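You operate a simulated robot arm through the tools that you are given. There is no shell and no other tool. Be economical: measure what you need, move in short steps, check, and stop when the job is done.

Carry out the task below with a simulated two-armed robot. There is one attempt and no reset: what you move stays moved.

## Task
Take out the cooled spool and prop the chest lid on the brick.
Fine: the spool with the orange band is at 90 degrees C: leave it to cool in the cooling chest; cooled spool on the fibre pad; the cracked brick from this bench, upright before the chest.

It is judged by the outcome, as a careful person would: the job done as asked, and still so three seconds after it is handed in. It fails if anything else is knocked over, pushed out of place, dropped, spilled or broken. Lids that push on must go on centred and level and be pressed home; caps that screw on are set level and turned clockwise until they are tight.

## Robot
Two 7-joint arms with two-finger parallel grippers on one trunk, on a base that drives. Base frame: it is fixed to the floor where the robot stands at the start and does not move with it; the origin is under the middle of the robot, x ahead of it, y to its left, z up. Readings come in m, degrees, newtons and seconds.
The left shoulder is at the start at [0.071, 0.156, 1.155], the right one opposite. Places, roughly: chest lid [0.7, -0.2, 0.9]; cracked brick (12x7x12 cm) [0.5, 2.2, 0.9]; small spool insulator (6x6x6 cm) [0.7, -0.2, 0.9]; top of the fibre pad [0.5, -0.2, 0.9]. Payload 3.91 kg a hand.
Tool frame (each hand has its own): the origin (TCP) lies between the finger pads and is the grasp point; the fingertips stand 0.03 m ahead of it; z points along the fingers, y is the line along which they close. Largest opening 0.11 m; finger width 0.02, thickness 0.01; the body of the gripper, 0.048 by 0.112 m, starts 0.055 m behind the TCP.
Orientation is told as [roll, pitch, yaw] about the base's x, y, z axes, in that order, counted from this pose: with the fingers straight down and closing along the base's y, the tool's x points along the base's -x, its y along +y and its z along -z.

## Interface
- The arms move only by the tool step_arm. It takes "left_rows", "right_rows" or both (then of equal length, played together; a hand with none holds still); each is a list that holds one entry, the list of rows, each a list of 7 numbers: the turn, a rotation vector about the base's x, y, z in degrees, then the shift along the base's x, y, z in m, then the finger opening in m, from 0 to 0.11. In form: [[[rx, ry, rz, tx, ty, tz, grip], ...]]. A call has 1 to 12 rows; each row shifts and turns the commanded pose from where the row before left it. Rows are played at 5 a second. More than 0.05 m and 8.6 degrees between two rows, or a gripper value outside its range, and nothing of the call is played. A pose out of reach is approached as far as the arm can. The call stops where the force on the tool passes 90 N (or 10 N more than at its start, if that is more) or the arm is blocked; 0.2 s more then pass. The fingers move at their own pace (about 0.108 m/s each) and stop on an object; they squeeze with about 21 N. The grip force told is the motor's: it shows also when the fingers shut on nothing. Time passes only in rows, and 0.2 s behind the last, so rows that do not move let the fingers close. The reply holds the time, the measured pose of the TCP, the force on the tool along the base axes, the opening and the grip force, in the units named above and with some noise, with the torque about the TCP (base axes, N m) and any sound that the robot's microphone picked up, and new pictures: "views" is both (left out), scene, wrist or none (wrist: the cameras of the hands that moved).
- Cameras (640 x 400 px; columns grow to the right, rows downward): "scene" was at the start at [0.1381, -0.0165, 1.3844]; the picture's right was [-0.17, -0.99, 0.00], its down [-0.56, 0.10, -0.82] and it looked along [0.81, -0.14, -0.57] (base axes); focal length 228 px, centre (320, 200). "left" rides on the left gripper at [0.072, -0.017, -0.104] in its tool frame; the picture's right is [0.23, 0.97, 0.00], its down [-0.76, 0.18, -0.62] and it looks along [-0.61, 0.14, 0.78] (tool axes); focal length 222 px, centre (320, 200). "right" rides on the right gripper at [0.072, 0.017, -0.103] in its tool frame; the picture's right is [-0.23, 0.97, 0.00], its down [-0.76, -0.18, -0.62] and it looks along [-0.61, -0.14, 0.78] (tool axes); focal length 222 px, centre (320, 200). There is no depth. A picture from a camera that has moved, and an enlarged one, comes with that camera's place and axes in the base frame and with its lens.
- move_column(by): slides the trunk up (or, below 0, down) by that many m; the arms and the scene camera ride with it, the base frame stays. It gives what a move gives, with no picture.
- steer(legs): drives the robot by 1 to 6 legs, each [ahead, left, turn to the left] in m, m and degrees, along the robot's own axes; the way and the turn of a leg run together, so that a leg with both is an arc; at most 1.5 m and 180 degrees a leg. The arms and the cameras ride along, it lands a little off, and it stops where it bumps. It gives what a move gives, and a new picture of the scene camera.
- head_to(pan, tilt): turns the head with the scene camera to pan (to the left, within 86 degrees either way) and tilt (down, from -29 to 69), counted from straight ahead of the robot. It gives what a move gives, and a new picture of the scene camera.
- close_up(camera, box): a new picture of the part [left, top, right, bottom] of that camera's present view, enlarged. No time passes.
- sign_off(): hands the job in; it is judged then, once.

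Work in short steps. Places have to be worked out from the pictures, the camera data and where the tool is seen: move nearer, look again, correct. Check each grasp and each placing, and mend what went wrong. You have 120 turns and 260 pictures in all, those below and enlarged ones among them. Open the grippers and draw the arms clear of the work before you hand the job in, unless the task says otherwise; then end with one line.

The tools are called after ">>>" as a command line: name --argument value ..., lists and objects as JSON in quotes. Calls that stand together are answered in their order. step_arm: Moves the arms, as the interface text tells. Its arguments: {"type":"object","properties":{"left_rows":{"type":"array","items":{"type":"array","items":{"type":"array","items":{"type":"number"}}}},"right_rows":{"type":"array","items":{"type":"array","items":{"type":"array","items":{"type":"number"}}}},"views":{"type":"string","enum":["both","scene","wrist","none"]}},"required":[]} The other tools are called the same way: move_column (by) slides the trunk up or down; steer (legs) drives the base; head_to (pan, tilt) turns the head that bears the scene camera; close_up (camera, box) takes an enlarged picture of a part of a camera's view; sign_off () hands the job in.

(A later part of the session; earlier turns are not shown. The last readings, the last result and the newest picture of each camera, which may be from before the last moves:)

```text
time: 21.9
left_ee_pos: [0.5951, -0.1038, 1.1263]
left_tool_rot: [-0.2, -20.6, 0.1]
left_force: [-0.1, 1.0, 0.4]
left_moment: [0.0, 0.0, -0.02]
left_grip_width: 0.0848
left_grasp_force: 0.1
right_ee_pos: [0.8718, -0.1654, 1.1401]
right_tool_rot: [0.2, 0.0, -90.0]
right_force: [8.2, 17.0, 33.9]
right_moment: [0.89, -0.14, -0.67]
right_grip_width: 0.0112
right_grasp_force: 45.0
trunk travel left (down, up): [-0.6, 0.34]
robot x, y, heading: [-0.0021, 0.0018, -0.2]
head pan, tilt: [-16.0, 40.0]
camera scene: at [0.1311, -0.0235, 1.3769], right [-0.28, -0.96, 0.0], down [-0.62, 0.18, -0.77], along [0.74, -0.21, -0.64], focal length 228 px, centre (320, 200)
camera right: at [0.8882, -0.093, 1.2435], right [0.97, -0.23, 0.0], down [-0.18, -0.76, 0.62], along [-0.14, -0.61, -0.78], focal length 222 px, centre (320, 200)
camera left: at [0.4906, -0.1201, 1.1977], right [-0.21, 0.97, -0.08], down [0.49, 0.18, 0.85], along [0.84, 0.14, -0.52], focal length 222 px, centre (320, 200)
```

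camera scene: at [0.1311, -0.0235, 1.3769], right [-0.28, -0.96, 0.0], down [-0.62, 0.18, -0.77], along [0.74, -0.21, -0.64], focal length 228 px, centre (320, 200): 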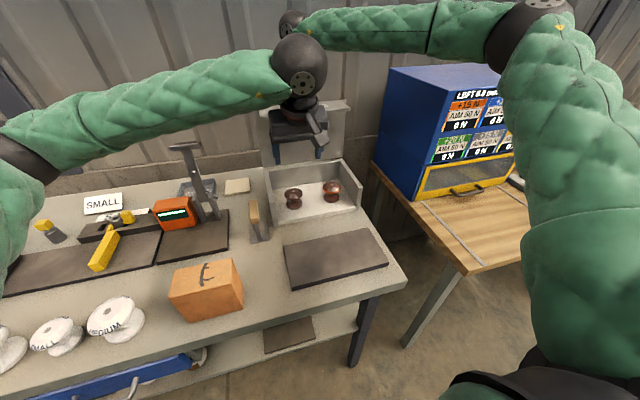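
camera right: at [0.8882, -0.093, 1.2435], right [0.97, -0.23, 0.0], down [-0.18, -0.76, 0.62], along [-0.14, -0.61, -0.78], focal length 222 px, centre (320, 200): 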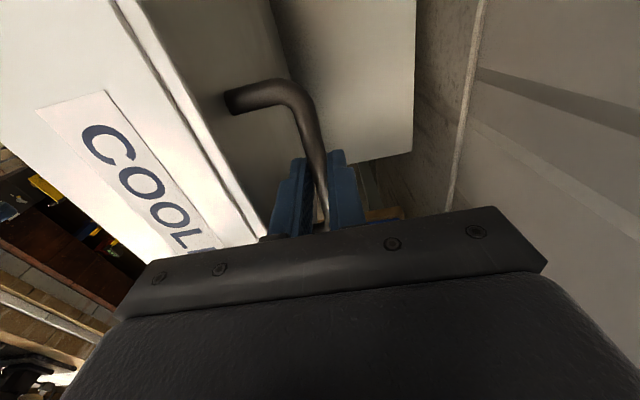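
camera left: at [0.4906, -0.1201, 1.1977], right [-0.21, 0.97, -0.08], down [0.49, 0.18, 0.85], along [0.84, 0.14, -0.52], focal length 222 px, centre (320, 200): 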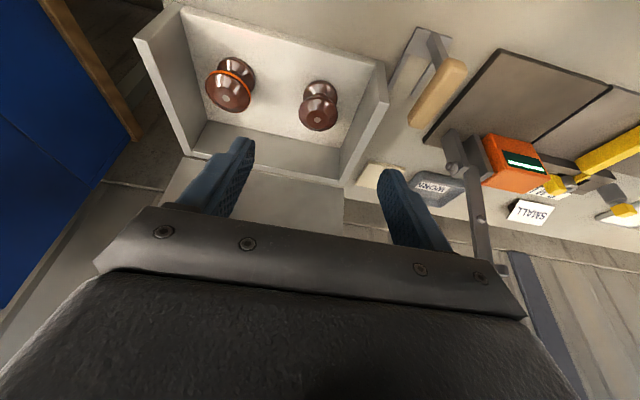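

From the left wrist view the plain spool is at (0.699, −0.100). I narrow the fingers to 7.4 cm because the left wall is close, and come to a pre-grasp point.

>>> step_arm --left_rows '[[[0, 0, 0, 0.023, 0.001, -0.037, 0.074], [0, 0, 0, 0.023, 0.001, -0.037, 0.074], [0, 0, 0, 0.022, 0.001, -0.035, 0.074], [0, 0, 0, 0, 0, 0, 0.074]]]' --views "wrist"

>>> close_up --camera "scene" --box '[230, 90, 390, 230]'

```text
time: 22.9
left_ee_pos: [0.6634, -0.1003, 1.0146]
left_tool_rot: [-0.2, -20.5, 0.1]
left_force: [-0.6, -0.7, -0.7]
left_moment: [-0.03, 0.0, -0.01]
left_grip_width: 0.0739
left_grasp_force: 0.1
right_ee_pos: [0.8721, -0.1664, 1.1399]
right_tool_rot: [0.2, 0.0, -90.0]
right_force: [7.7, 12.0, 33.3]
right_moment: [-0.12, -0.18, -0.67]
right_grip_width: 0.0114
right_grasp_force: 44.7
trunk travel left (down, up): [-0.6, 0.34]
robot x, y, heading: [-0.0018, -0.0004, -0.0]
head pan, tilt: [-16.0, 40.0]
camera left: at [0.5597, -0.116, 1.087], right [-0.21, 0.97, -0.08], down [0.5, 0.18, 0.85], along [0.84, 0.14, -0.52], focal length 222 px, centre (320, 200)
```

left: 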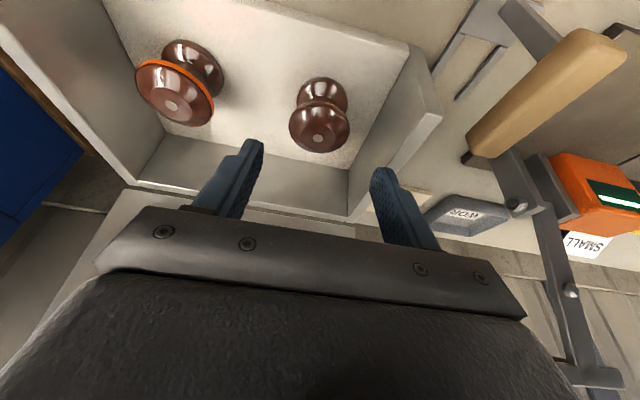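

```text
2.86 times, centred on (310, 160) of scene
camera zoom: at [0.131, -0.0232, 1.3768], right [-0.28, -0.96, 0.0], down [-0.62, 0.18, -0.77], along [0.74, -0.21, -0.64], focal length 653 px, centre (349, 314)
```

zoom: 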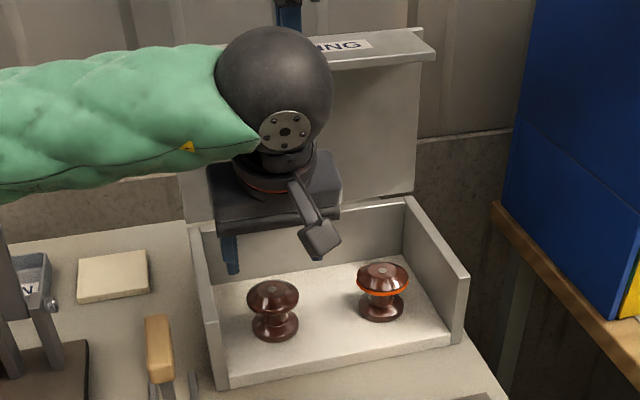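

The spool is confirmed at (0.701, −0.100). I go down along the tool with the fingers straddling the upper flange.

>>> step_arm --left_rows '[[[0, 0, 0, 0.013, 0, -0.034, 0.074], [0, 0, 0, 0.013, 0, -0.034, 0.074], [0, 0, 0, 0.011, 0, -0.026, 0.074]]]' --views "wrist"

>>> close_up --camera "scene" --box '[230, 110, 390, 230]'

```text
time: 23.7
left_ee_pos: [0.7052, -0.0996, 0.9225]
left_tool_rot: [-0.1, -20.6, 0.0]
left_force: [-0.2, -0.5, 0.1]
left_moment: [0.04, -0.01, -0.01]
left_grip_width: 0.0739
left_grasp_force: 0.1
right_ee_pos: [0.8705, -0.167, 1.1407]
right_tool_rot: [0.2, 0.0, -89.9]
right_force: [9.2, 9.9, 32.2]
right_moment: [-0.09, -0.15, -0.68]
right_grip_width: 0.0115
right_grasp_force: 44.5
trunk travel left (down, up): [-0.6, 0.34]
robot x, y, heading: [0.0008, 0.0001, 0.2]
head pan, tilt: [-16.0, 40.0]
camera left: at [0.6006, -0.1158, 0.9944], right [-0.21, 0.97, -0.08], down [0.5, 0.18, 0.85], along [0.84, 0.14, -0.52], focal length 222 px, centre (320, 200)
```

left: 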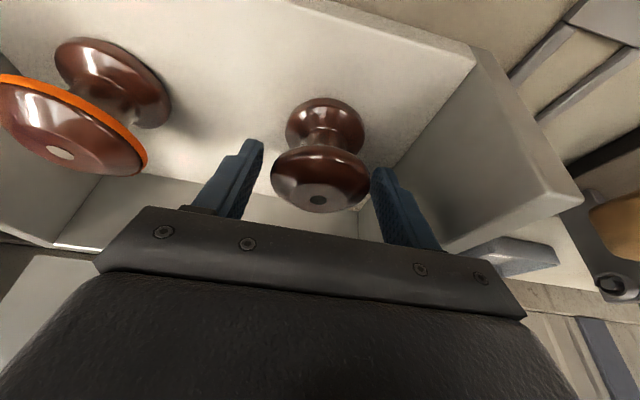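

```text
3.33 times, centred on (310, 170) of scene
camera zoom: at [0.1313, -0.0235, 1.3769], right [-0.28, -0.96, 0.0], down [-0.62, 0.18, -0.77], along [0.74, -0.21, -0.64], focal length 761 px, centre (353, 300)
```

zoom: 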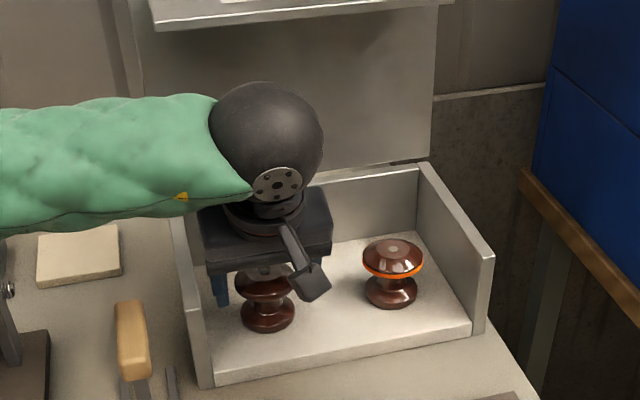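

The fingers straddle the top flange and the spool axis is about 6 mm nearer the robot. I shift back, lower a touch and close.

>>> step_arm --left_rows '[[[0, 0, 0, -0.006, 0, -0.005, 0.074], [0, 0, 0, 0, 0, 0, 0.03], [0, 0, 0, 0, 0, 0, 0.03], [0, 0, 0, 0, 0, 0, 0.03]]]' --views "wrist"

```text
time: 24.7
left_ee_pos: [0.6993, -0.0999, 0.917]
left_tool_rot: [-0.1, -20.5, 0.1]
left_force: [0.9, -1.4, 1.4]
left_moment: [-0.13, -0.02, 0.0]
left_grip_width: 0.0595
left_grasp_force: 20.6
right_ee_pos: [0.871, -0.167, 1.1393]
right_tool_rot: [0.3, -0.1, -90.0]
right_force: [7.7, 9.1, 30.5]
right_moment: [0.16, -0.15, -0.68]
right_grip_width: 0.0115
right_grasp_force: 45.2
trunk travel left (down, up): [-0.6, 0.34]
robot x, y, heading: [-0.0013, -0.0032, 0.1]
head pan, tilt: [-16.0, 40.0]
camera left: at [0.5944, -0.1158, 0.989], right [-0.21, 0.97, -0.08], down [0.5, 0.18, 0.85], along [0.84, 0.14, -0.52], focal length 222 px, centre (320, 200)
```

left: 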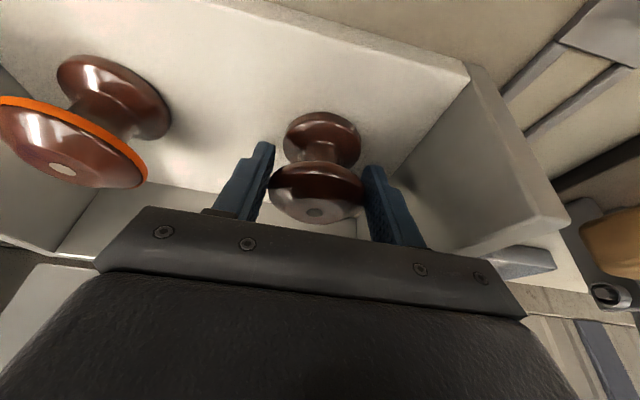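

Gripped at 59.5 mm. I lift 3 cm to check, then draw it back out of the chest's open front.

>>> step_arm --left_rows '[[[0, 0, 0, 0, 0, 0.01, 0.03], [0, 0, 0, 0, 0, 0.02, 0.03], [0, 0, 0, -0.02, 0, 0.03, 0.03], [0, 0, 0, -0.03, 0, 0.03, 0.03]]]' --views "both"

```text
time: 25.7
left_ee_pos: [0.6496, -0.1016, 1.0076]
left_tool_rot: [-0.1, -20.5, 0.1]
left_force: [0.3, -0.4, -2.0]
left_moment: [-0.01, -0.01, -0.03]
left_grip_width: 0.0595
left_grasp_force: 21.0
right_ee_pos: [0.8705, -0.1652, 1.1394]
right_tool_rot: [0.2, 0.0, -90.0]
right_force: [5.1, 8.2, 30.0]
right_moment: [0.27, -0.03, -0.67]
right_grip_width: 0.0118
right_grasp_force: 44.8
trunk travel left (down, up): [-0.6, 0.34]
robot x, y, heading: [-0.0002, -0.0014, -0.1]
head pan, tilt: [-16.0, 40.0]
camera scene: at [0.1307, -0.0238, 1.3767], right [-0.28, -0.96, 0.0], down [-0.62, 0.18, -0.77], along [0.74, -0.21, -0.64], focal length 228 px, centre (320, 200)
camera left: at [0.5441, -0.1182, 1.0791], right [-0.21, 0.97, -0.08], down [0.5, 0.18, 0.85], along [0.84, 0.14, -0.52], focal length 222 px, centre (320, 200)
```

scene: 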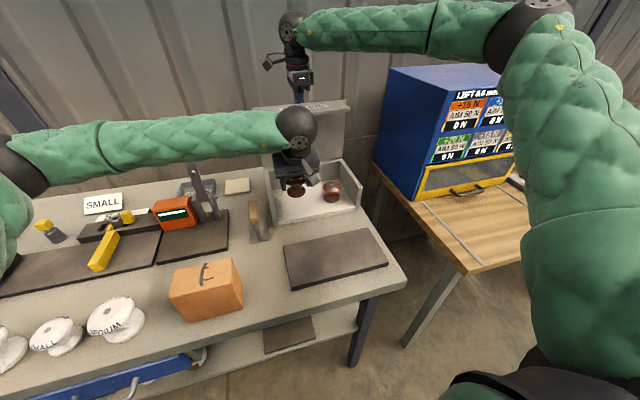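
left: 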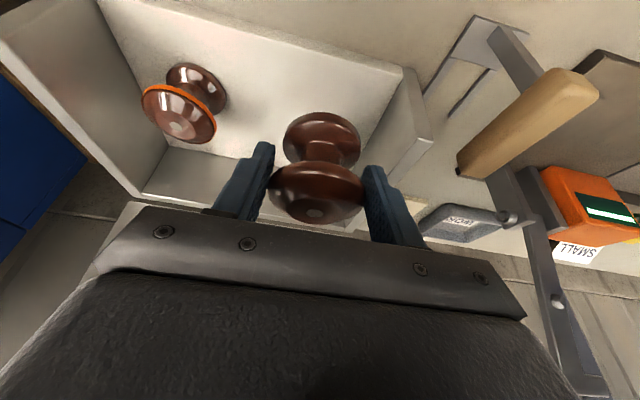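

The spool is held. I carry it to above the pad centre at about (0.478, −0.165).

>>> step_arm --left_rows '[[[0, 0, 0, -0.0344, -0.0127, 0.0, 0.03], [0, 0, 0, -0.0344, -0.0127, 0, 0.03], [0, 0, 0, -0.0344, -0.0127, 0, 0.03], [0, 0, 0, -0.0344, -0.0127, 0, 0.03], [0, 0, 0, -0.0344, -0.0127, 0, 0.03], [0, 0, 0, 0, 0, -0.03, 0.03]]]' --views "both"

>>> close_up --camera "scene" --box '[240, 160, 440, 310]'

```text
time: 27.1
left_ee_pos: [0.474, -0.1672, 0.9755]
left_tool_rot: [-0.2, -20.4, 0.1]
left_force: [-0.3, 0.1, -2.5]
left_moment: [0.0, 0.01, 0.01]
left_grip_width: 0.0593
left_grasp_force: 21.3
right_ee_pos: [0.8723, -0.1669, 1.1399]
right_tool_rot: [0.1, 0.0, -90.0]
right_force: [8.8, 10.2, 27.4]
right_moment: [-0.22, -0.2, -0.81]
right_grip_width: 0.0117
right_grasp_force: 45.2
trunk travel left (down, up): [-0.6, 0.34]
robot x, y, heading: [0.0017, -0.0, 0.2]
head pan, tilt: [-16.0, 40.0]
camera scene: at [0.132, -0.0237, 1.3768], right [-0.28, -0.96, 0.0], down [-0.62, 0.18, -0.77], along [0.74, -0.21, -0.64], focal length 228 px, centre (320, 200)
camera left: at [0.3693, -0.183, 1.0467], right [-0.21, 0.97, -0.08], down [0.5, 0.18, 0.85], along [0.84, 0.14, -0.52], focal length 222 px, centre (320, 200)
```

scene: 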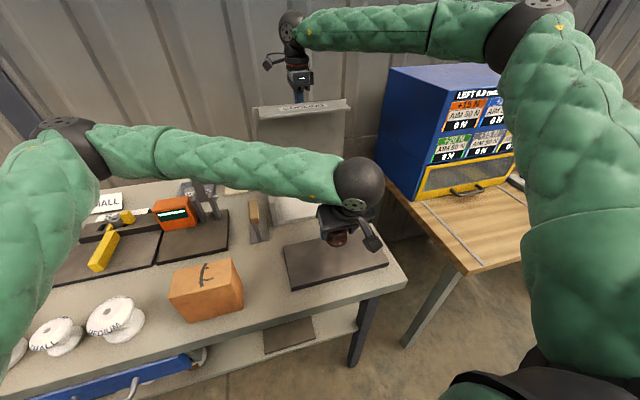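
left: 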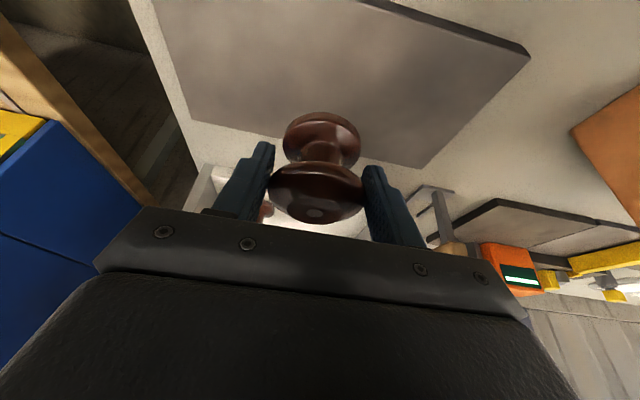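

```text
2.67 times, centred on (340, 235) of scene
camera zoom: at [0.132, -0.0237, 1.3768], right [-0.28, -0.96, 0.0], down [-0.62, 0.18, -0.77], along [0.74, -0.21, -0.64], focal length 609 px, centre (267, 107)
```

zoom: 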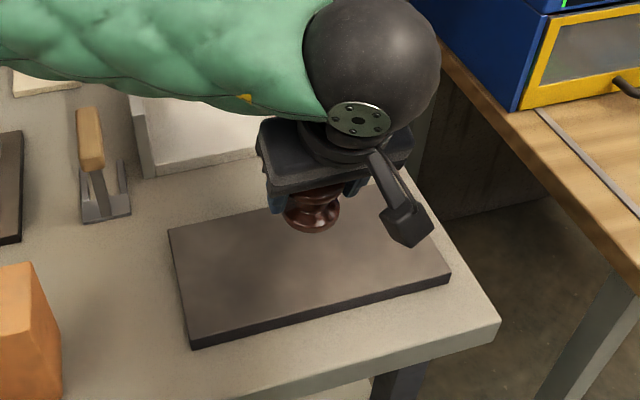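

The pad spans x 0.415–0.541, and the spool is over its middle. I lower 4 cm, then look for contact.

>>> step_arm --left_rows '[[[0, 0, 0, 0.001, 0, -0.02, 0.03], [0, 0, 0, 0.001, 0, -0.018, 0.03], [0, 0, 0, 0, 0, -0.004, 0.03]]]' --views "wrist"

>>> close_up --camera "scene" --box '[290, 210, 400, 290]'

```text
time: 27.9
left_ee_pos: [0.4783, -0.1645, 0.9352]
left_tool_rot: [-0.1, -20.4, 0.1]
left_force: [0.3, 0.4, -2.4]
left_moment: [-0.01, 0.01, -0.02]
left_grip_width: 0.0596
left_grasp_force: 20.7
right_ee_pos: [0.8713, -0.1653, 1.1391]
right_tool_rot: [0.0, 0.0, -90.0]
right_force: [4.9, 9.3, 25.0]
right_moment: [0.11, -0.07, -0.73]
right_grip_width: 0.0118
right_grasp_force: 45.4
trunk travel left (down, up): [-0.6, 0.34]
robot x, y, heading: [0.0031, -0.0004, 0.1]
head pan, tilt: [-16.0, 40.0]
camera left: at [0.3736, -0.181, 1.0064], right [-0.21, 0.97, -0.08], down [0.5, 0.18, 0.85], along [0.84, 0.14, -0.52], focal length 222 px, centre (320, 200)
```

left: 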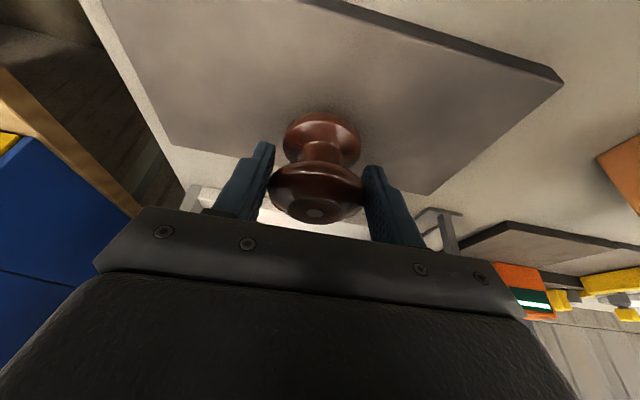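

```text
5.00 times, centred on (345, 250) of scene
camera zoom: at [0.1315, -0.0238, 1.3767], right [-0.28, -0.96, 0.0], down [-0.62, 0.18, -0.77], along [0.74, -0.21, -0.64], focal length 1142 px, centre (195, -50)
```

zoom: 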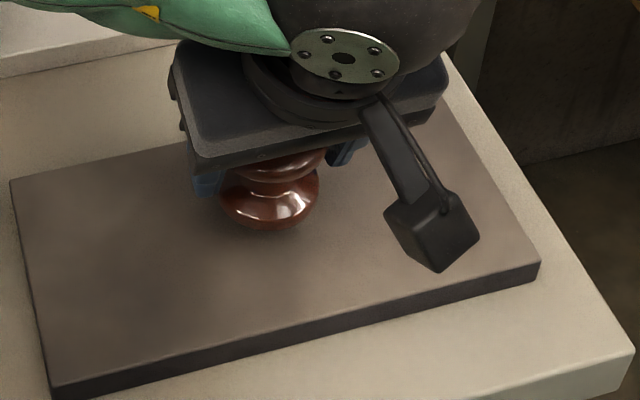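

No contact yet and the base is just above the pad. I lower by small steps.

>>> step_arm --left_rows '[[[0, 0, 0, 0, 0, -0.004, 0.03], [0, 0, 0, 0, 0, -0.003, 0.03]]]' --views "none"

```text
time: 28.5
left_ee_pos: [0.4779, -0.165, 0.9275]
left_tool_rot: [-0.1, -20.4, 0.1]
left_force: [-0.2, -0.1, -1.2]
left_moment: [-0.02, 0.01, 0.02]
left_grip_width: 0.0596
left_grasp_force: 20.8
right_ee_pos: [0.8703, -0.1661, 1.1395]
right_tool_rot: [0.1, -0.1, -90.0]
right_force: [4.8, 7.8, 23.5]
right_moment: [0.06, -0.07, -0.7]
right_grip_width: 0.0117
right_grasp_force: 44.7
trunk travel left (down, up): [-0.6, 0.34]
robot x, y, heading: [-0.0028, -0.0016, 0.1]
head pan, tilt: [-16.0, 40.0]
```

>>> step_arm --left_rows '[[[0, 0, 0, 0, 0, -0.002, 0.03], [0, 0, 0, 0, 0, -0.002, 0.03]]]' --views "none"

>>> close_up --camera "scene" --box '[290, 210, 400, 290]'

```text
time: 29.1
left_ee_pos: [0.478, -0.1649, 0.9245]
left_tool_rot: [-0.1, -20.4, 0.1]
left_force: [-0.4, 0.5, -1.9]
left_moment: [-0.02, 0.01, 0.01]
left_grip_width: 0.0595
left_grasp_force: 21.2
right_ee_pos: [0.8709, -0.1651, 1.1388]
right_tool_rot: [0.0, 0.0, -90.0]
right_force: [4.6, 8.9, 23.3]
right_moment: [0.07, -0.04, -0.67]
right_grip_width: 0.0117
right_grasp_force: 44.7
trunk travel left (down, up): [-0.6, 0.34]
robot x, y, heading: [0.0011, 0.0042, 0.3]
head pan, tilt: [-16.0, 40.0]
```

```text
5.00 times, centred on (345, 250) of scene
camera zoom: at [0.1317, -0.0238, 1.3767], right [-0.28, -0.96, 0.0], down [-0.62, 0.18, -0.77], along [0.74, -0.21, -0.64], focal length 1142 px, centre (195, -50)
```

zoom: 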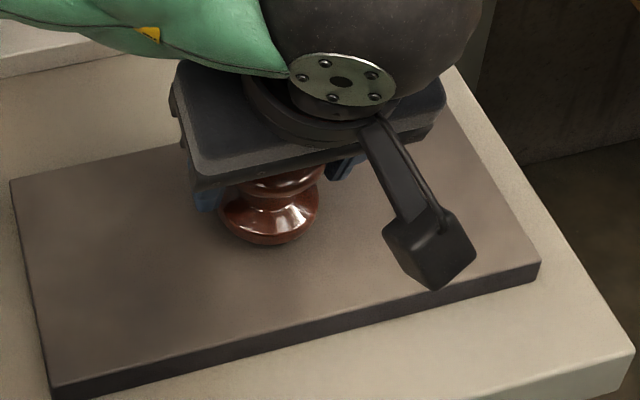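

Still no contact force; I continue in 2 mm rows.

>>> step_arm --left_rows '[[[0, 0, 0, 0, 0, -0.002, 0.03], [0, 0, 0, 0, 0, -0.002, 0.03]]]' --views "none"

```text
time: 29.7
left_ee_pos: [0.4775, -0.1639, 0.92]
left_tool_rot: [0.0, -20.4, -0.1]
left_force: [-0.2, -0.2, -1.8]
left_moment: [-0.01, 0.03, -0.02]
left_grip_width: 0.0594
left_grasp_force: 21.3
right_ee_pos: [0.8717, -0.1667, 1.1381]
right_tool_rot: [0.1, 0.0, -90.0]
right_force: [5.5, 9.4, 21.8]
right_moment: [0.13, -0.05, -0.69]
right_grip_width: 0.0115
right_grasp_force: 44.8
trunk travel left (down, up): [-0.6, 0.34]
robot x, y, heading: [-0.0016, 0.0013, -0.2]
head pan, tilt: [-16.0, 40.0]
```

>>> step_arm --left_rows '[[[0, 0, 0, 0, 0, -0.002, 0.03], [0, 0, 0, 0, 0, -0.002, 0.03]]]' --views "none"

```text
time: 30.3
left_ee_pos: [0.4782, -0.1648, 0.9181]
left_tool_rot: [-0.1, -20.5, 0.1]
left_force: [-1.4, 4.1, 12.3]
left_moment: [0.17, 0.07, 0.02]
left_grip_width: 0.0595
left_grasp_force: 20.6
right_ee_pos: [0.8714, -0.1663, 1.1388]
right_tool_rot: [0.1, 0.0, -90.0]
right_force: [6.1, 6.6, 16.5]
right_moment: [0.72, -0.17, -0.71]
right_grip_width: 0.0117
right_grasp_force: 45.1
trunk travel left (down, up): [-0.6, 0.34]
robot x, y, heading: [0.0006, -0.0019, 0.0]
head pan, tilt: [-16.0, 40.0]
```

Contact (12 N) at TCP z 0.918. I open the fingers and withdraw back along the tool axis.

>>> step_arm --left_rows '[[[0, 0, 0, 0, 0, 0, 0.066], [0, 0, 0, 0, 0, 0, 0.08], [0, 0, 0, 0, 0, 0, 0.08], [0, 0, 0, -0.006, 0, 0.016, 0.08], [0, 0, 0, -0.01, 0, 0.03, 0.08], [0, 0, 0, -0.01, 0, 0.04, 0.08], [0, 0, 0, 0, 0.03, 0.04, 0.08], [0, 0, 0, 0, 0.03, 0.04, 0.08]]]' --views "both"

>>> close_up --camera "scene" --box '[240, 160, 440, 310]'

```text
time: 32.1
left_ee_pos: [0.4508, -0.103, 1.0826]
left_tool_rot: [-0.2, -20.5, 0.0]
left_force: [-1.1, -0.4, 0.4]
left_moment: [0.02, -0.05, 0.03]
left_grip_width: 0.0801
left_grasp_force: 0.1
right_ee_pos: [0.8711, -0.1657, 1.1392]
right_tool_rot: [0.1, 0.0, -90.2]
right_force: [3.0, 10.3, 19.3]
right_moment: [-0.69, 0.0, -0.89]
right_grip_width: 0.0118
right_grasp_force: 44.8
trunk travel left (down, up): [-0.6, 0.34]
robot x, y, heading: [0.0008, 0.0008, 0.2]
head pan, tilt: [-16.0, 40.0]
camera scene: at [0.1317, -0.0233, 1.3766], right [-0.28, -0.96, 0.0], down [-0.62, 0.18, -0.77], along [0.74, -0.21, -0.64], focal length 228 px, centre (320, 200)
camera left: at [0.3461, -0.1191, 1.1541], right [-0.21, 0.97, -0.08], down [0.5, 0.18, 0.85], along [0.84, 0.14, -0.52], focal length 222 px, centre (320, 200)
```

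scene: 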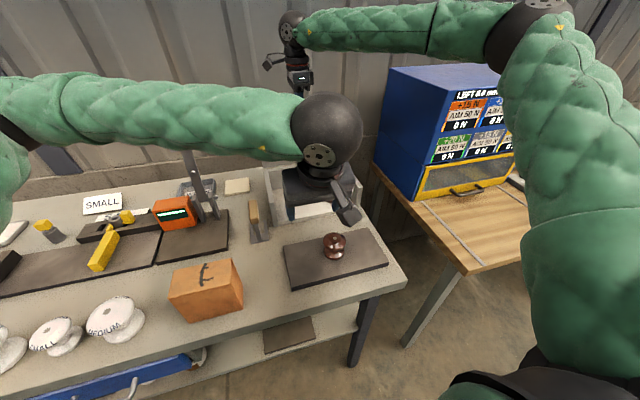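
left: 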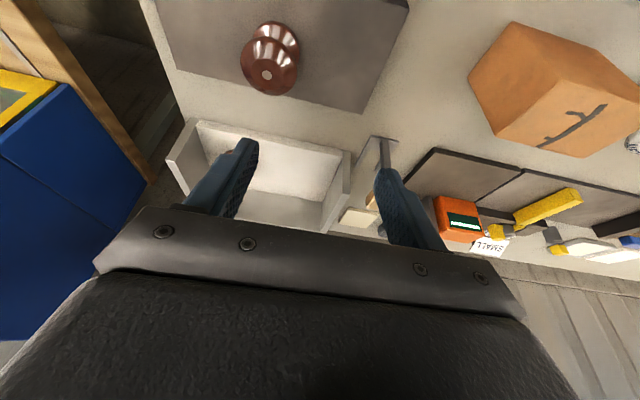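

```text
2.67 times, centred on (340, 235) of scene
camera zoom: at [0.1317, -0.0233, 1.3766], right [-0.28, -0.96, 0.0], down [-0.62, 0.18, -0.77], along [0.74, -0.21, -0.64], focal length 609 px, centre (267, 107)
```

zoom: 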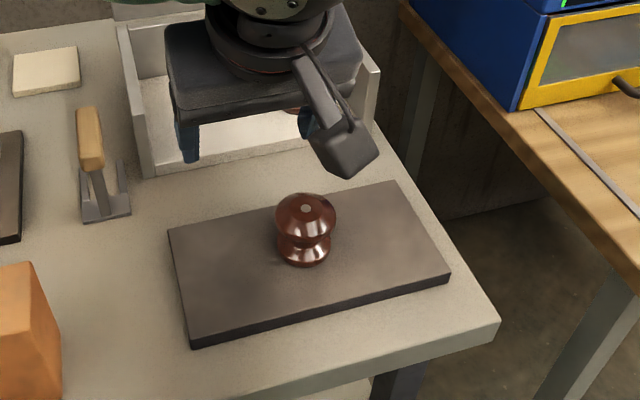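

The spool stands upright on the pad. Next the brick: I untilt the left hand, turn it by +90° and move above the brick to see it.

>>> step_arm --left_rows '[[[0, 6.8, 0, 0.01, 0.01, 0.02, 0.11], [0, 6.8, 0, 0, 0.02, 0.02, 0.11], [0, 6.8, 0, 0, 0.02, 0.02, 0.11], [0, 0, 8.2, 0, 0.03, 0.0, 0.11], [0, 0, 8.2, 0, 0.03, 0, 0.11], [0, 0, 8.2, 0, 0.03, 0, 0.11], [0, 0, 8.2, 0, 0.03, 0, 0.11], [0, 0, 8.2, 0, 0.03, 0, 0.11], [0, 0, 8.2, 0, 0.02, 0, 0.11], [0, 0, 8.2, 0, 0, 0, 0.11], [0, 0, 8.2, 0, 0, 0, 0.11], [0, 0, 8.2, 0, 0, 0, 0.11]]]' --views "both"

```text
time: 34.7
left_ee_pos: [0.4628, 0.116, 1.1426]
left_tool_rot: [0.0, 0.0, 73.9]
left_force: [-0.2, -0.3, 0.1]
left_moment: [0.05, -0.02, -0.01]
left_grip_width: 0.11
left_grasp_force: 0.0
right_ee_pos: [0.8711, -0.1669, 1.1384]
right_tool_rot: [0.1, 0.1, -90.0]
right_force: [2.3, 6.1, 14.8]
right_moment: [-0.21, -0.03, -0.72]
right_grip_width: 0.0116
right_grasp_force: 44.9
trunk travel left (down, up): [-0.6, 0.34]
robot x, y, heading: [0.0009, 0.0033, 0.1]
head pan, tilt: [-16.0, 40.0]
camera scene: at [0.132, -0.0239, 1.3767], right [-0.28, -0.96, 0.0], down [-0.62, 0.18, -0.77], along [0.74, -0.21, -0.64], focal length 228 px, centre (320, 200)
camera left: at [0.4574, 0.0423, 1.245], right [-1.0, 0.05, 0.0], down [0.04, 0.78, 0.62], along [0.03, 0.62, -0.78], focal length 222 px, centre (320, 200)
```

scene: 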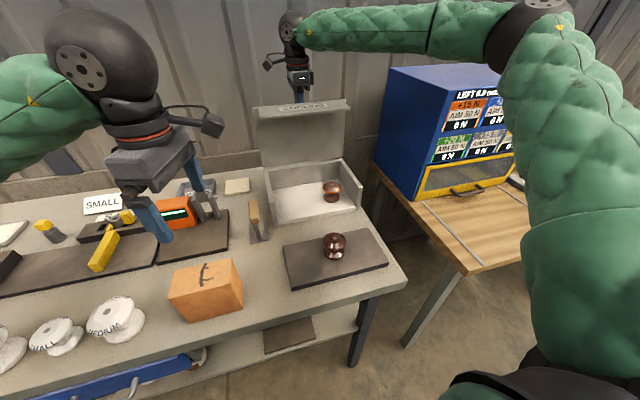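
left: 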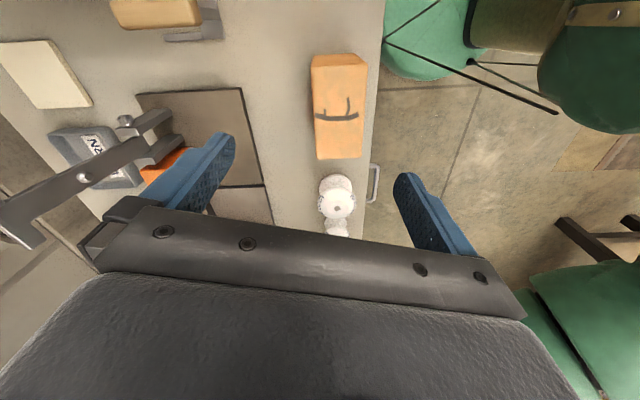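

The left hand reached the spot. I judge the brick at about (0.437, 0.128), long side along y (rotated about −3°), top z≈0.975. I align above it and look again.

>>> step_arm --left_rows '[[[0, 0, 6.5, -0.013, 0.006, -0.02, 0.11], [0, 0, 6.5, -0.012, 0.006, -0.02, 0.11], [0, 0, 0, 0, 0, -0.03, 0.11], [0, 0, 0, 0, 0, 0, 0.11]]]' --views "both"

>>> close_up --camera "scene" --box '[110, 180, 290, 330]'

```text
time: 35.7
left_ee_pos: [0.4378, 0.1263, 1.0706]
left_tool_rot: [0.0, 0.1, 86.9]
left_force: [-0.2, 0.4, 0.0]
left_moment: [0.01, -0.02, -0.01]
left_grip_width: 0.1097
left_grasp_force: 0.0
right_ee_pos: [0.8728, -0.1666, 1.1391]
right_tool_rot: [0.1, -0.1, -90.0]
right_force: [4.0, 6.4, 13.1]
right_moment: [0.12, -0.02, -0.68]
right_grip_width: 0.0114
right_grasp_force: 45.2
trunk travel left (down, up): [-0.6, 0.34]
robot x, y, heading: [-0.0027, -0.0023, -0.1]
head pan, tilt: [-16.0, 40.0]
camera scene: at [0.1322, -0.024, 1.3767], right [-0.28, -0.96, 0.0], down [-0.62, 0.18, -0.77], along [0.74, -0.21, -0.64], focal length 228 px, centre (320, 200)
camera left: at [0.4501, 0.054, 1.174], right [-0.98, -0.17, 0.0], down [-0.14, 0.77, 0.62], along [-0.11, 0.61, -0.78], focal length 222 px, centre (320, 200)
```

scene: 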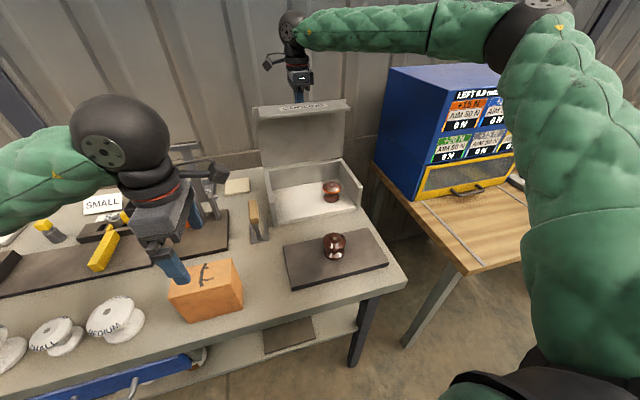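
left: 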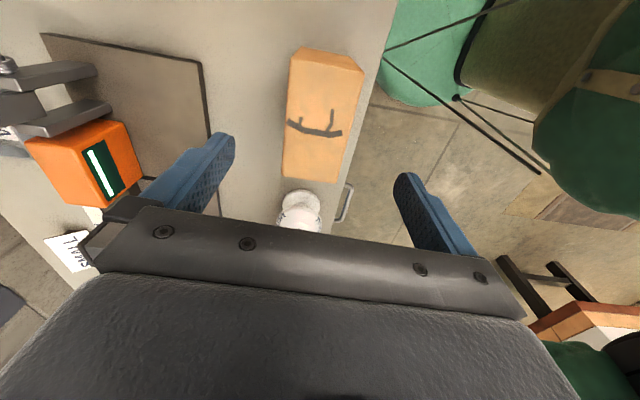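

```text
2.67 times, centred on (200, 255) of scene
camera zoom: at [0.1322, -0.024, 1.3767], right [-0.28, -0.96, 0.0], down [-0.62, 0.18, -0.77], along [0.74, -0.21, -0.64], focal length 609 px, centre (640, 53)
```

zoom: 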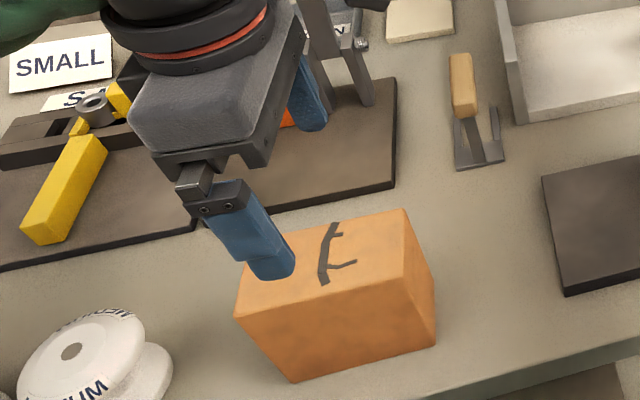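

The camera calibration checks out against the finger tips. For the brick's height I need exact corners, so I zoom on the brick in both views.

>>> close_up --camera "scene" --box '[155, 240, 265, 330]'

>>> close_up --camera "left" --box '[230, 20, 420, 220]'

```text
4.44 times, centred on (210, 285) of scene
camera zoom: at [0.1322, -0.024, 1.3767], right [-0.28, -0.96, 0.0], down [-0.62, 0.18, -0.77], along [0.74, -0.21, -0.64], focal length 1015 px, centre (809, -178)
```

zoom: 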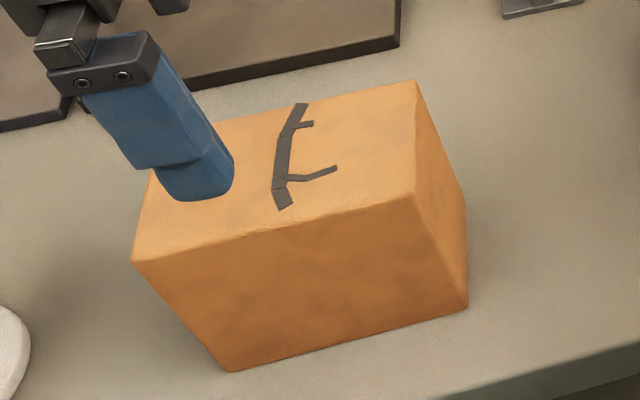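

```text
2.00 times, centred on (325, 120) of left
camera zoom: at [0.4501, 0.054, 1.174], right [-0.98, -0.17, 0.0], down [-0.14, 0.77, 0.62], along [-0.11, 0.61, -0.78], focal length 444 px, centre (310, 360)
```

zoom: 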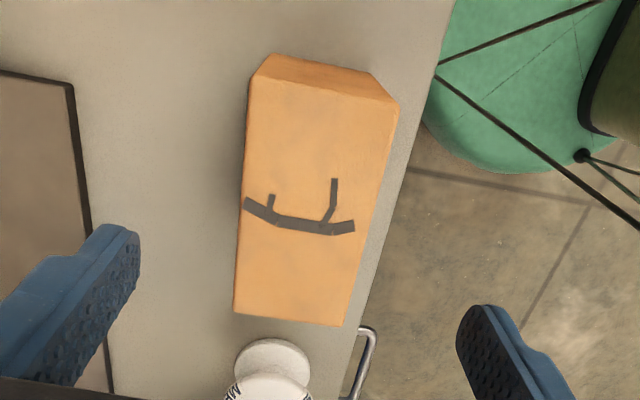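

Triangulated, the brick spans x 0.409–0.472 and y 0.078–0.190, top z 0.967, about 10.8 cm tall on a bench at about 0.86. I descend over its centre to grasp along its short side.

>>> step_arm --left_rows '[[[0, 0, 3, 0.002, 0.007, -0.03, 0.11], [0, 0, 0, 0, 0, -0.035, 0.11], [0, 0, 0, 0, 0, -0.035, 0.11], [0, 0, 0, 0, 0, -0.034, 0.11]]]' --views "both"

>>> close_up --camera "scene" --box '[130, 200, 290, 330]'

```text
time: 36.7
left_ee_pos: [0.4501, 0.1246, 0.9464]
left_tool_rot: [-0.6, -0.5, 89.9]
left_force: [0.4, 0.1, 0.3]
left_moment: [0.04, -0.02, 0.01]
left_grip_width: 0.1102
left_grasp_force: 0.1
left hand out of reach, approached as far as the arm can: row 2
right_ee_pos: [0.8685, -0.1727, 1.1416]
right_tool_rot: [0.0, 0.6, -89.8]
right_force: [-2.6, 41.1, -13.6]
right_moment: [0.59, 0.02, -0.78]
right_grip_width: 0.0114
right_grasp_force: 45.4
trunk travel left (down, up): [-0.6, 0.34]
robot x, y, heading: [0.0006, 0.0005, -0.2]
head pan, tilt: [-16.0, 40.0]
camera scene: at [0.1299, -0.0342, 1.3806], right [-0.28, -0.96, -0.01], down [-0.62, 0.18, -0.77], along [0.74, -0.21, -0.64], focal length 228 px, centre (320, 200)
camera left: at [0.464, 0.0524, 1.0486], right [-0.97, -0.23, -0.01], down [-0.18, 0.76, 0.63], along [-0.13, 0.61, -0.78], focal length 222 px, centre (320, 200)
```

scene: 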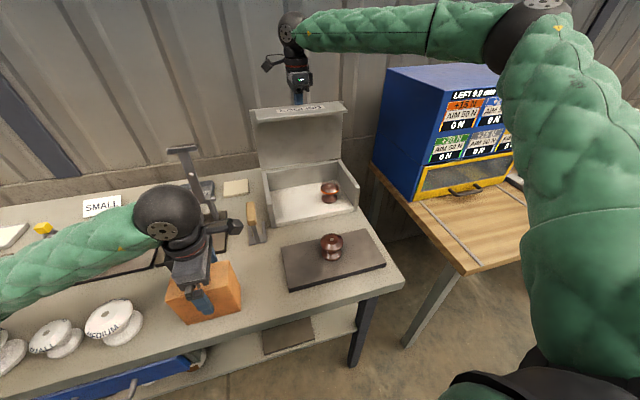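
left: 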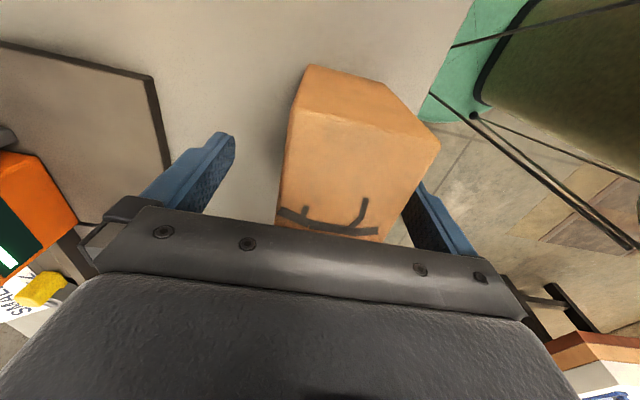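

```text
3.08 times, centred on (210, 265) of scene
camera zoom: at [0.1299, -0.0342, 1.3806], right [-0.28, -0.96, -0.01], down [-0.62, 0.18, -0.77], along [0.74, -0.21, -0.64], focal length 703 px, centre (658, 0)
```

zoom: 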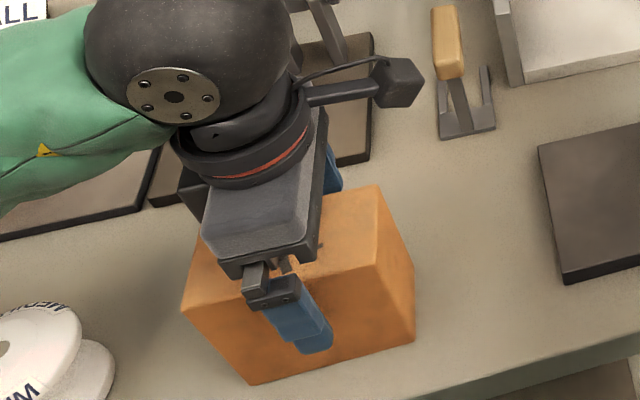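

The hand straddles the brick with TCP z 0.946. I shift 9 mm toward the robot to centre, then close.

>>> step_arm --left_rows '[[[0, 0, 0, -0.009, 0.002, 0, 0.11], [0, 0, 0, 0, 0, 0, 0.11]]]' --views "wrist"

```text
time: 37.3
left_ee_pos: [0.4468, 0.1239, 0.9445]
left_tool_rot: [-0.8, -0.5, 90.0]
left_force: [0.0, 0.9, 0.3]
left_moment: [0.0, 0.03, -0.01]
left_grip_width: 0.1099
left_grasp_force: 0.0
left hand out of reach, approached as far as the arm can: row 1
right_ee_pos: [0.8674, -0.1737, 1.1412]
right_tool_rot: [0.3, 0.6, -89.9]
right_force: [-0.9, 40.3, -13.1]
right_moment: [0.71, 0.0, -0.88]
right_grip_width: 0.0116
right_grasp_force: 45.1
trunk travel left (down, up): [-0.6, 0.34]
robot x, y, heading: [-0.0037, 0.0004, 0.2]
head pan, tilt: [-16.0, 40.0]
camera left: at [0.4617, 0.0517, 1.0474], right [-0.97, -0.23, -0.02], down [-0.19, 0.76, 0.63], along [-0.13, 0.61, -0.78], focal length 222 px, centre (320, 200)
```

left: 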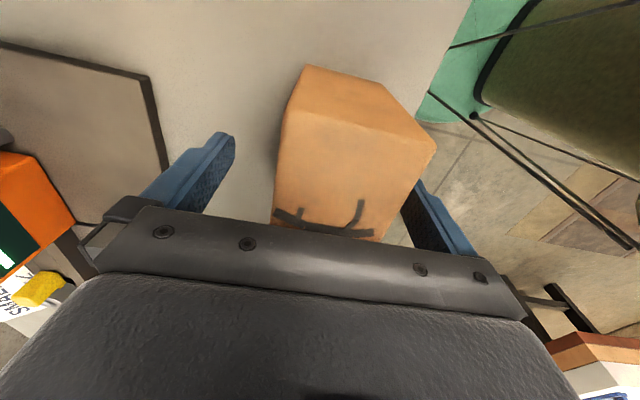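

Centred within about 6 mm, which is as far as the arm reaches. I close and check.

>>> step_arm --left_rows '[[[0, 0, 0, 0, 0, 0, 0.075], [0, 0, 0, 0, 0, 0, 0.04], [0, 0, 0, 0, 0, 0, 0.04], [0, 0, 0, 0, 0, 0, 0.04]]]' --views "wrist"

```text
time: 38.3
left_ee_pos: [0.4454, 0.1236, 0.9458]
left_tool_rot: [-0.8, -0.6, 90.0]
left_force: [4.4, 4.2, 9.7]
left_moment: [0.01, 0.0, -0.06]
left_grip_width: 0.0642
left_grasp_force: 21.6
right_ee_pos: [0.8657, -0.1744, 1.1414]
right_tool_rot: [0.3, 0.4, -90.1]
right_force: [-3.8, 37.3, -20.8]
right_moment: [0.6, 0.04, -0.89]
right_grip_width: 0.0116
right_grasp_force: 45.1
trunk travel left (down, up): [-0.6, 0.34]
robot x, y, heading: [-0.0012, 0.0018, 0.0]
head pan, tilt: [-16.0, 40.0]
camera left: at [0.4602, 0.0513, 1.0475], right [-0.97, -0.23, -0.02], down [-0.19, 0.76, 0.63], along [-0.13, 0.61, -0.78], focal length 222 px, centre (320, 200)
```

left: 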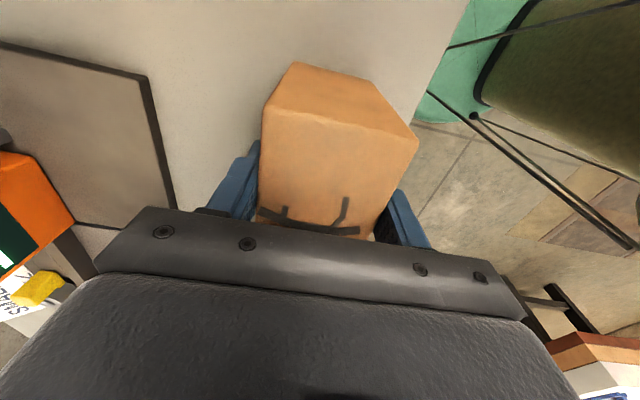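

Gripped at 64 mm. I lift slowly to test.

>>> step_arm --left_rows '[[[0, 0, 0, 0.002, 0, 0.01, 0.04], [0, 0, 0, 0.003, 0, 0.015, 0.04], [0, 0, 0, 0.005, 0, 0.02, 0.04]]]' --views "both"

```text
time: 39.1
left_ee_pos: [0.4587, 0.1293, 0.9795]
left_tool_rot: [0.2, 0.0, 89.5]
left_force: [-0.1, -0.7, -4.0]
left_moment: [-0.04, 0.0, -0.04]
left_grip_width: 0.0638
left_grasp_force: 21.1
right_ee_pos: [0.8725, -0.1759, 1.1405]
right_tool_rot: [0.5, 0.1, -90.5]
right_force: [10.1, -21.7, 29.4]
right_moment: [-0.6, -0.25, -0.18]
right_grip_width: 0.0114
right_grasp_force: 44.9
trunk travel left (down, up): [-0.6, 0.34]
robot x, y, heading: [-0.0009, 0.0004, -0.0]
head pan, tilt: [-16.0, 40.0]
camera scene: at [0.1328, -0.0276, 1.3744], right [-0.28, -0.96, 0.0], down [-0.62, 0.18, -0.77], along [0.74, -0.21, -0.64], focal length 228 px, centre (320, 200)
camera left: at [0.4749, 0.0567, 1.0823], right [-0.98, -0.22, 0.0], down [-0.17, 0.76, 0.62], along [-0.14, 0.61, -0.78], focal length 222 px, centre (320, 200)
```

scene: 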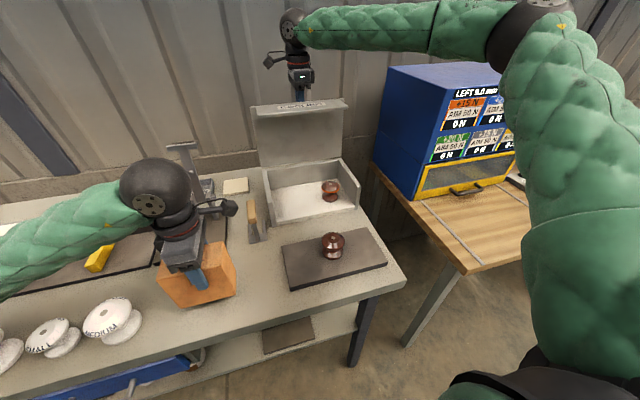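
left: 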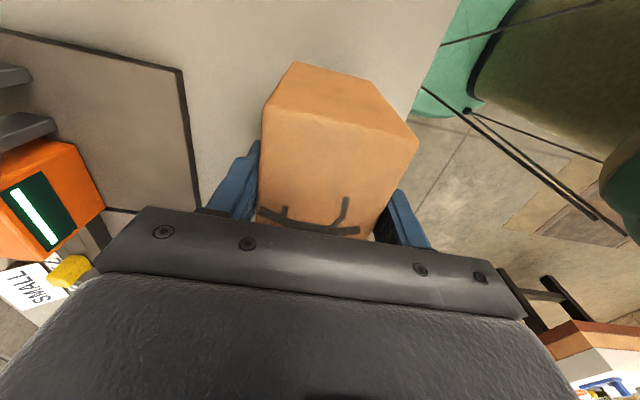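

The brick is lifted (light, about 4 N). I raise it to clear everything and carry it toward the chest front.

>>> step_arm --left_rows '[[[0, 0, 0, 0.005, 0, 0.04, 0.04], [0, 0, 0, 0.005, 0, 0.04, 0.04], [0, 0, 0, 0.015, -0.038, 0.01, 0.04], [0, 0, 0, 0.015, -0.038, 0, 0.04], [0, 0, 0, 0.015, -0.038, 0, 0.04], [0, 0, 0, 0.015, -0.038, 0, 0.04], [0, 0, 0, 0.015, -0.038, 0, 0.04]]]' --views "both"

```text
time: 40.7
left_ee_pos: [0.5425, -0.0648, 1.0704]
left_tool_rot: [0.0, -0.1, 89.9]
left_force: [0.0, 0.2, -4.5]
left_moment: [-0.04, -0.02, 0.01]
left_grip_width: 0.0638
left_grasp_force: 21.5
right_ee_pos: [0.873, -0.1708, 1.1371]
right_tool_rot: [0.1, 0.3, -90.0]
right_force: [4.4, -37.0, 10.5]
right_moment: [0.02, -0.02, -0.69]
right_grip_width: 0.0116
right_grasp_force: 45.0
trunk travel left (down, up): [-0.6, 0.34]
robot x, y, heading: [0.0019, -0.0014, 0.1]
head pan, tilt: [-16.0, 40.0]
camera scene: at [0.1327, -0.0295, 1.3764], right [-0.28, -0.96, 0.0], down [-0.62, 0.18, -0.77], along [0.74, -0.21, -0.64], focal length 228 px, centre (320, 200)
camera left: at [0.5585, -0.1365, 1.1732], right [-0.97, -0.22, 0.0], down [-0.18, 0.76, 0.63], along [-0.14, 0.61, -0.78], focal length 222 px, centre (320, 200)
```

scene: 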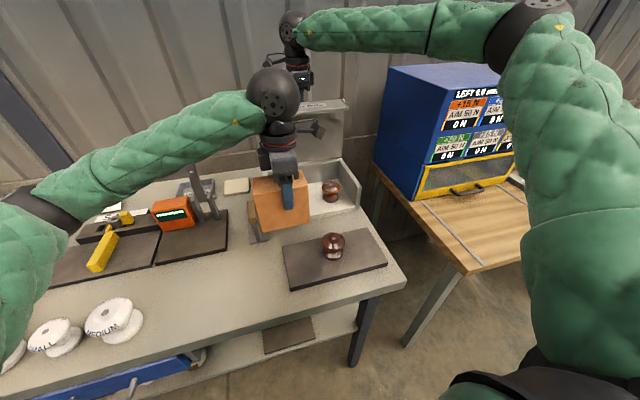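
left: 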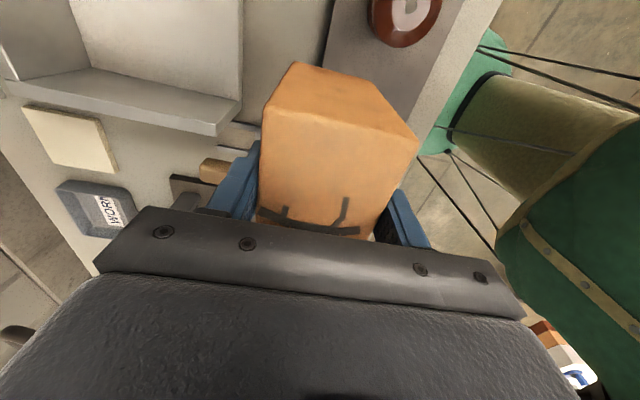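

Continuing to above the target in front of the chest, then I lower to about z 1.0 and look.

>>> step_arm --left_rows '[[[0, 0, 0, 0.017, -0.037, 0, 0.04], [0, 0, 0, 0.017, -0.037, 0, 0.04], [0, 0, 0, 0.016, -0.036, 0, 0.04], [0, 0, 0, 0, 0, -0.03, 0.04], [0, 0, 0, 0, 0, -0.03, 0.04]]]' --views "both"

>>> close_up --camera "scene" --box '[240, 130, 400, 290]'

```text
time: 41.9
left_ee_pos: [0.593, -0.171, 1.008]
left_tool_rot: [0.0, -0.1, 89.9]
left_force: [-0.2, -0.3, -5.2]
left_moment: [-0.04, -0.01, -0.01]
left_grip_width: 0.0642
left_grasp_force: 20.7
right_ee_pos: [0.8736, -0.1702, 1.1371]
right_tool_rot: [0.0, 0.1, -90.0]
right_force: [1.9, -26.7, -0.7]
right_moment: [-0.43, 0.0, -0.7]
right_grip_width: 0.0112
right_grasp_force: 44.9
trunk travel left (down, up): [-0.6, 0.34]
robot x, y, heading: [0.0021, 0.0022, 0.3]
head pan, tilt: [-16.0, 40.0]
camera scene: at [0.1335, -0.0279, 1.3764], right [-0.28, -0.96, 0.0], down [-0.62, 0.18, -0.77], along [0.74, -0.21, -0.64], focal length 228 px, centre (320, 200)
camera left: at [0.6091, -0.2441, 1.1119], right [-0.97, -0.22, 0.0], down [-0.17, 0.76, 0.62], along [-0.14, 0.61, -0.78], focal length 222 px, centre (320, 200)
```

scene: 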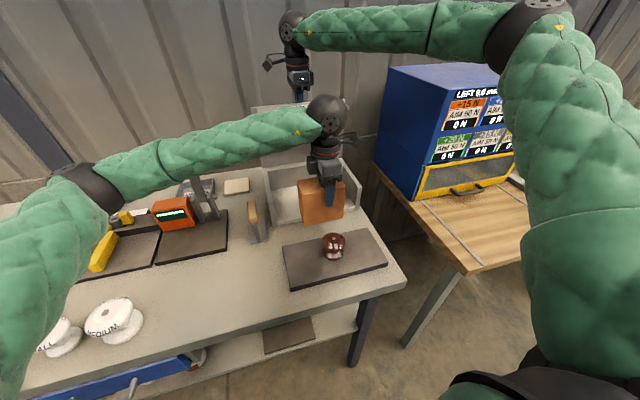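
left: 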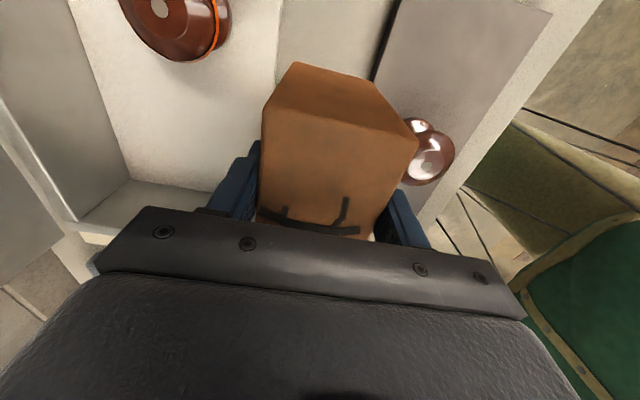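

```text
2.50 times, centred on (320, 210) of scene
camera zoom: at [0.1335, -0.0279, 1.3764], right [-0.28, -0.96, 0.0], down [-0.62, 0.18, -0.77], along [0.74, -0.21, -0.64], focal length 571 px, centre (320, 175)
```

zoom: 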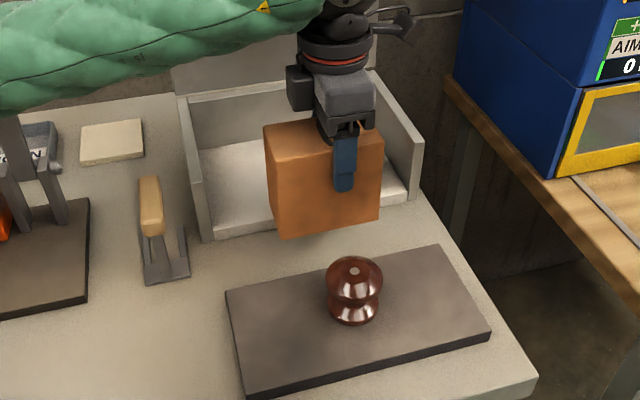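

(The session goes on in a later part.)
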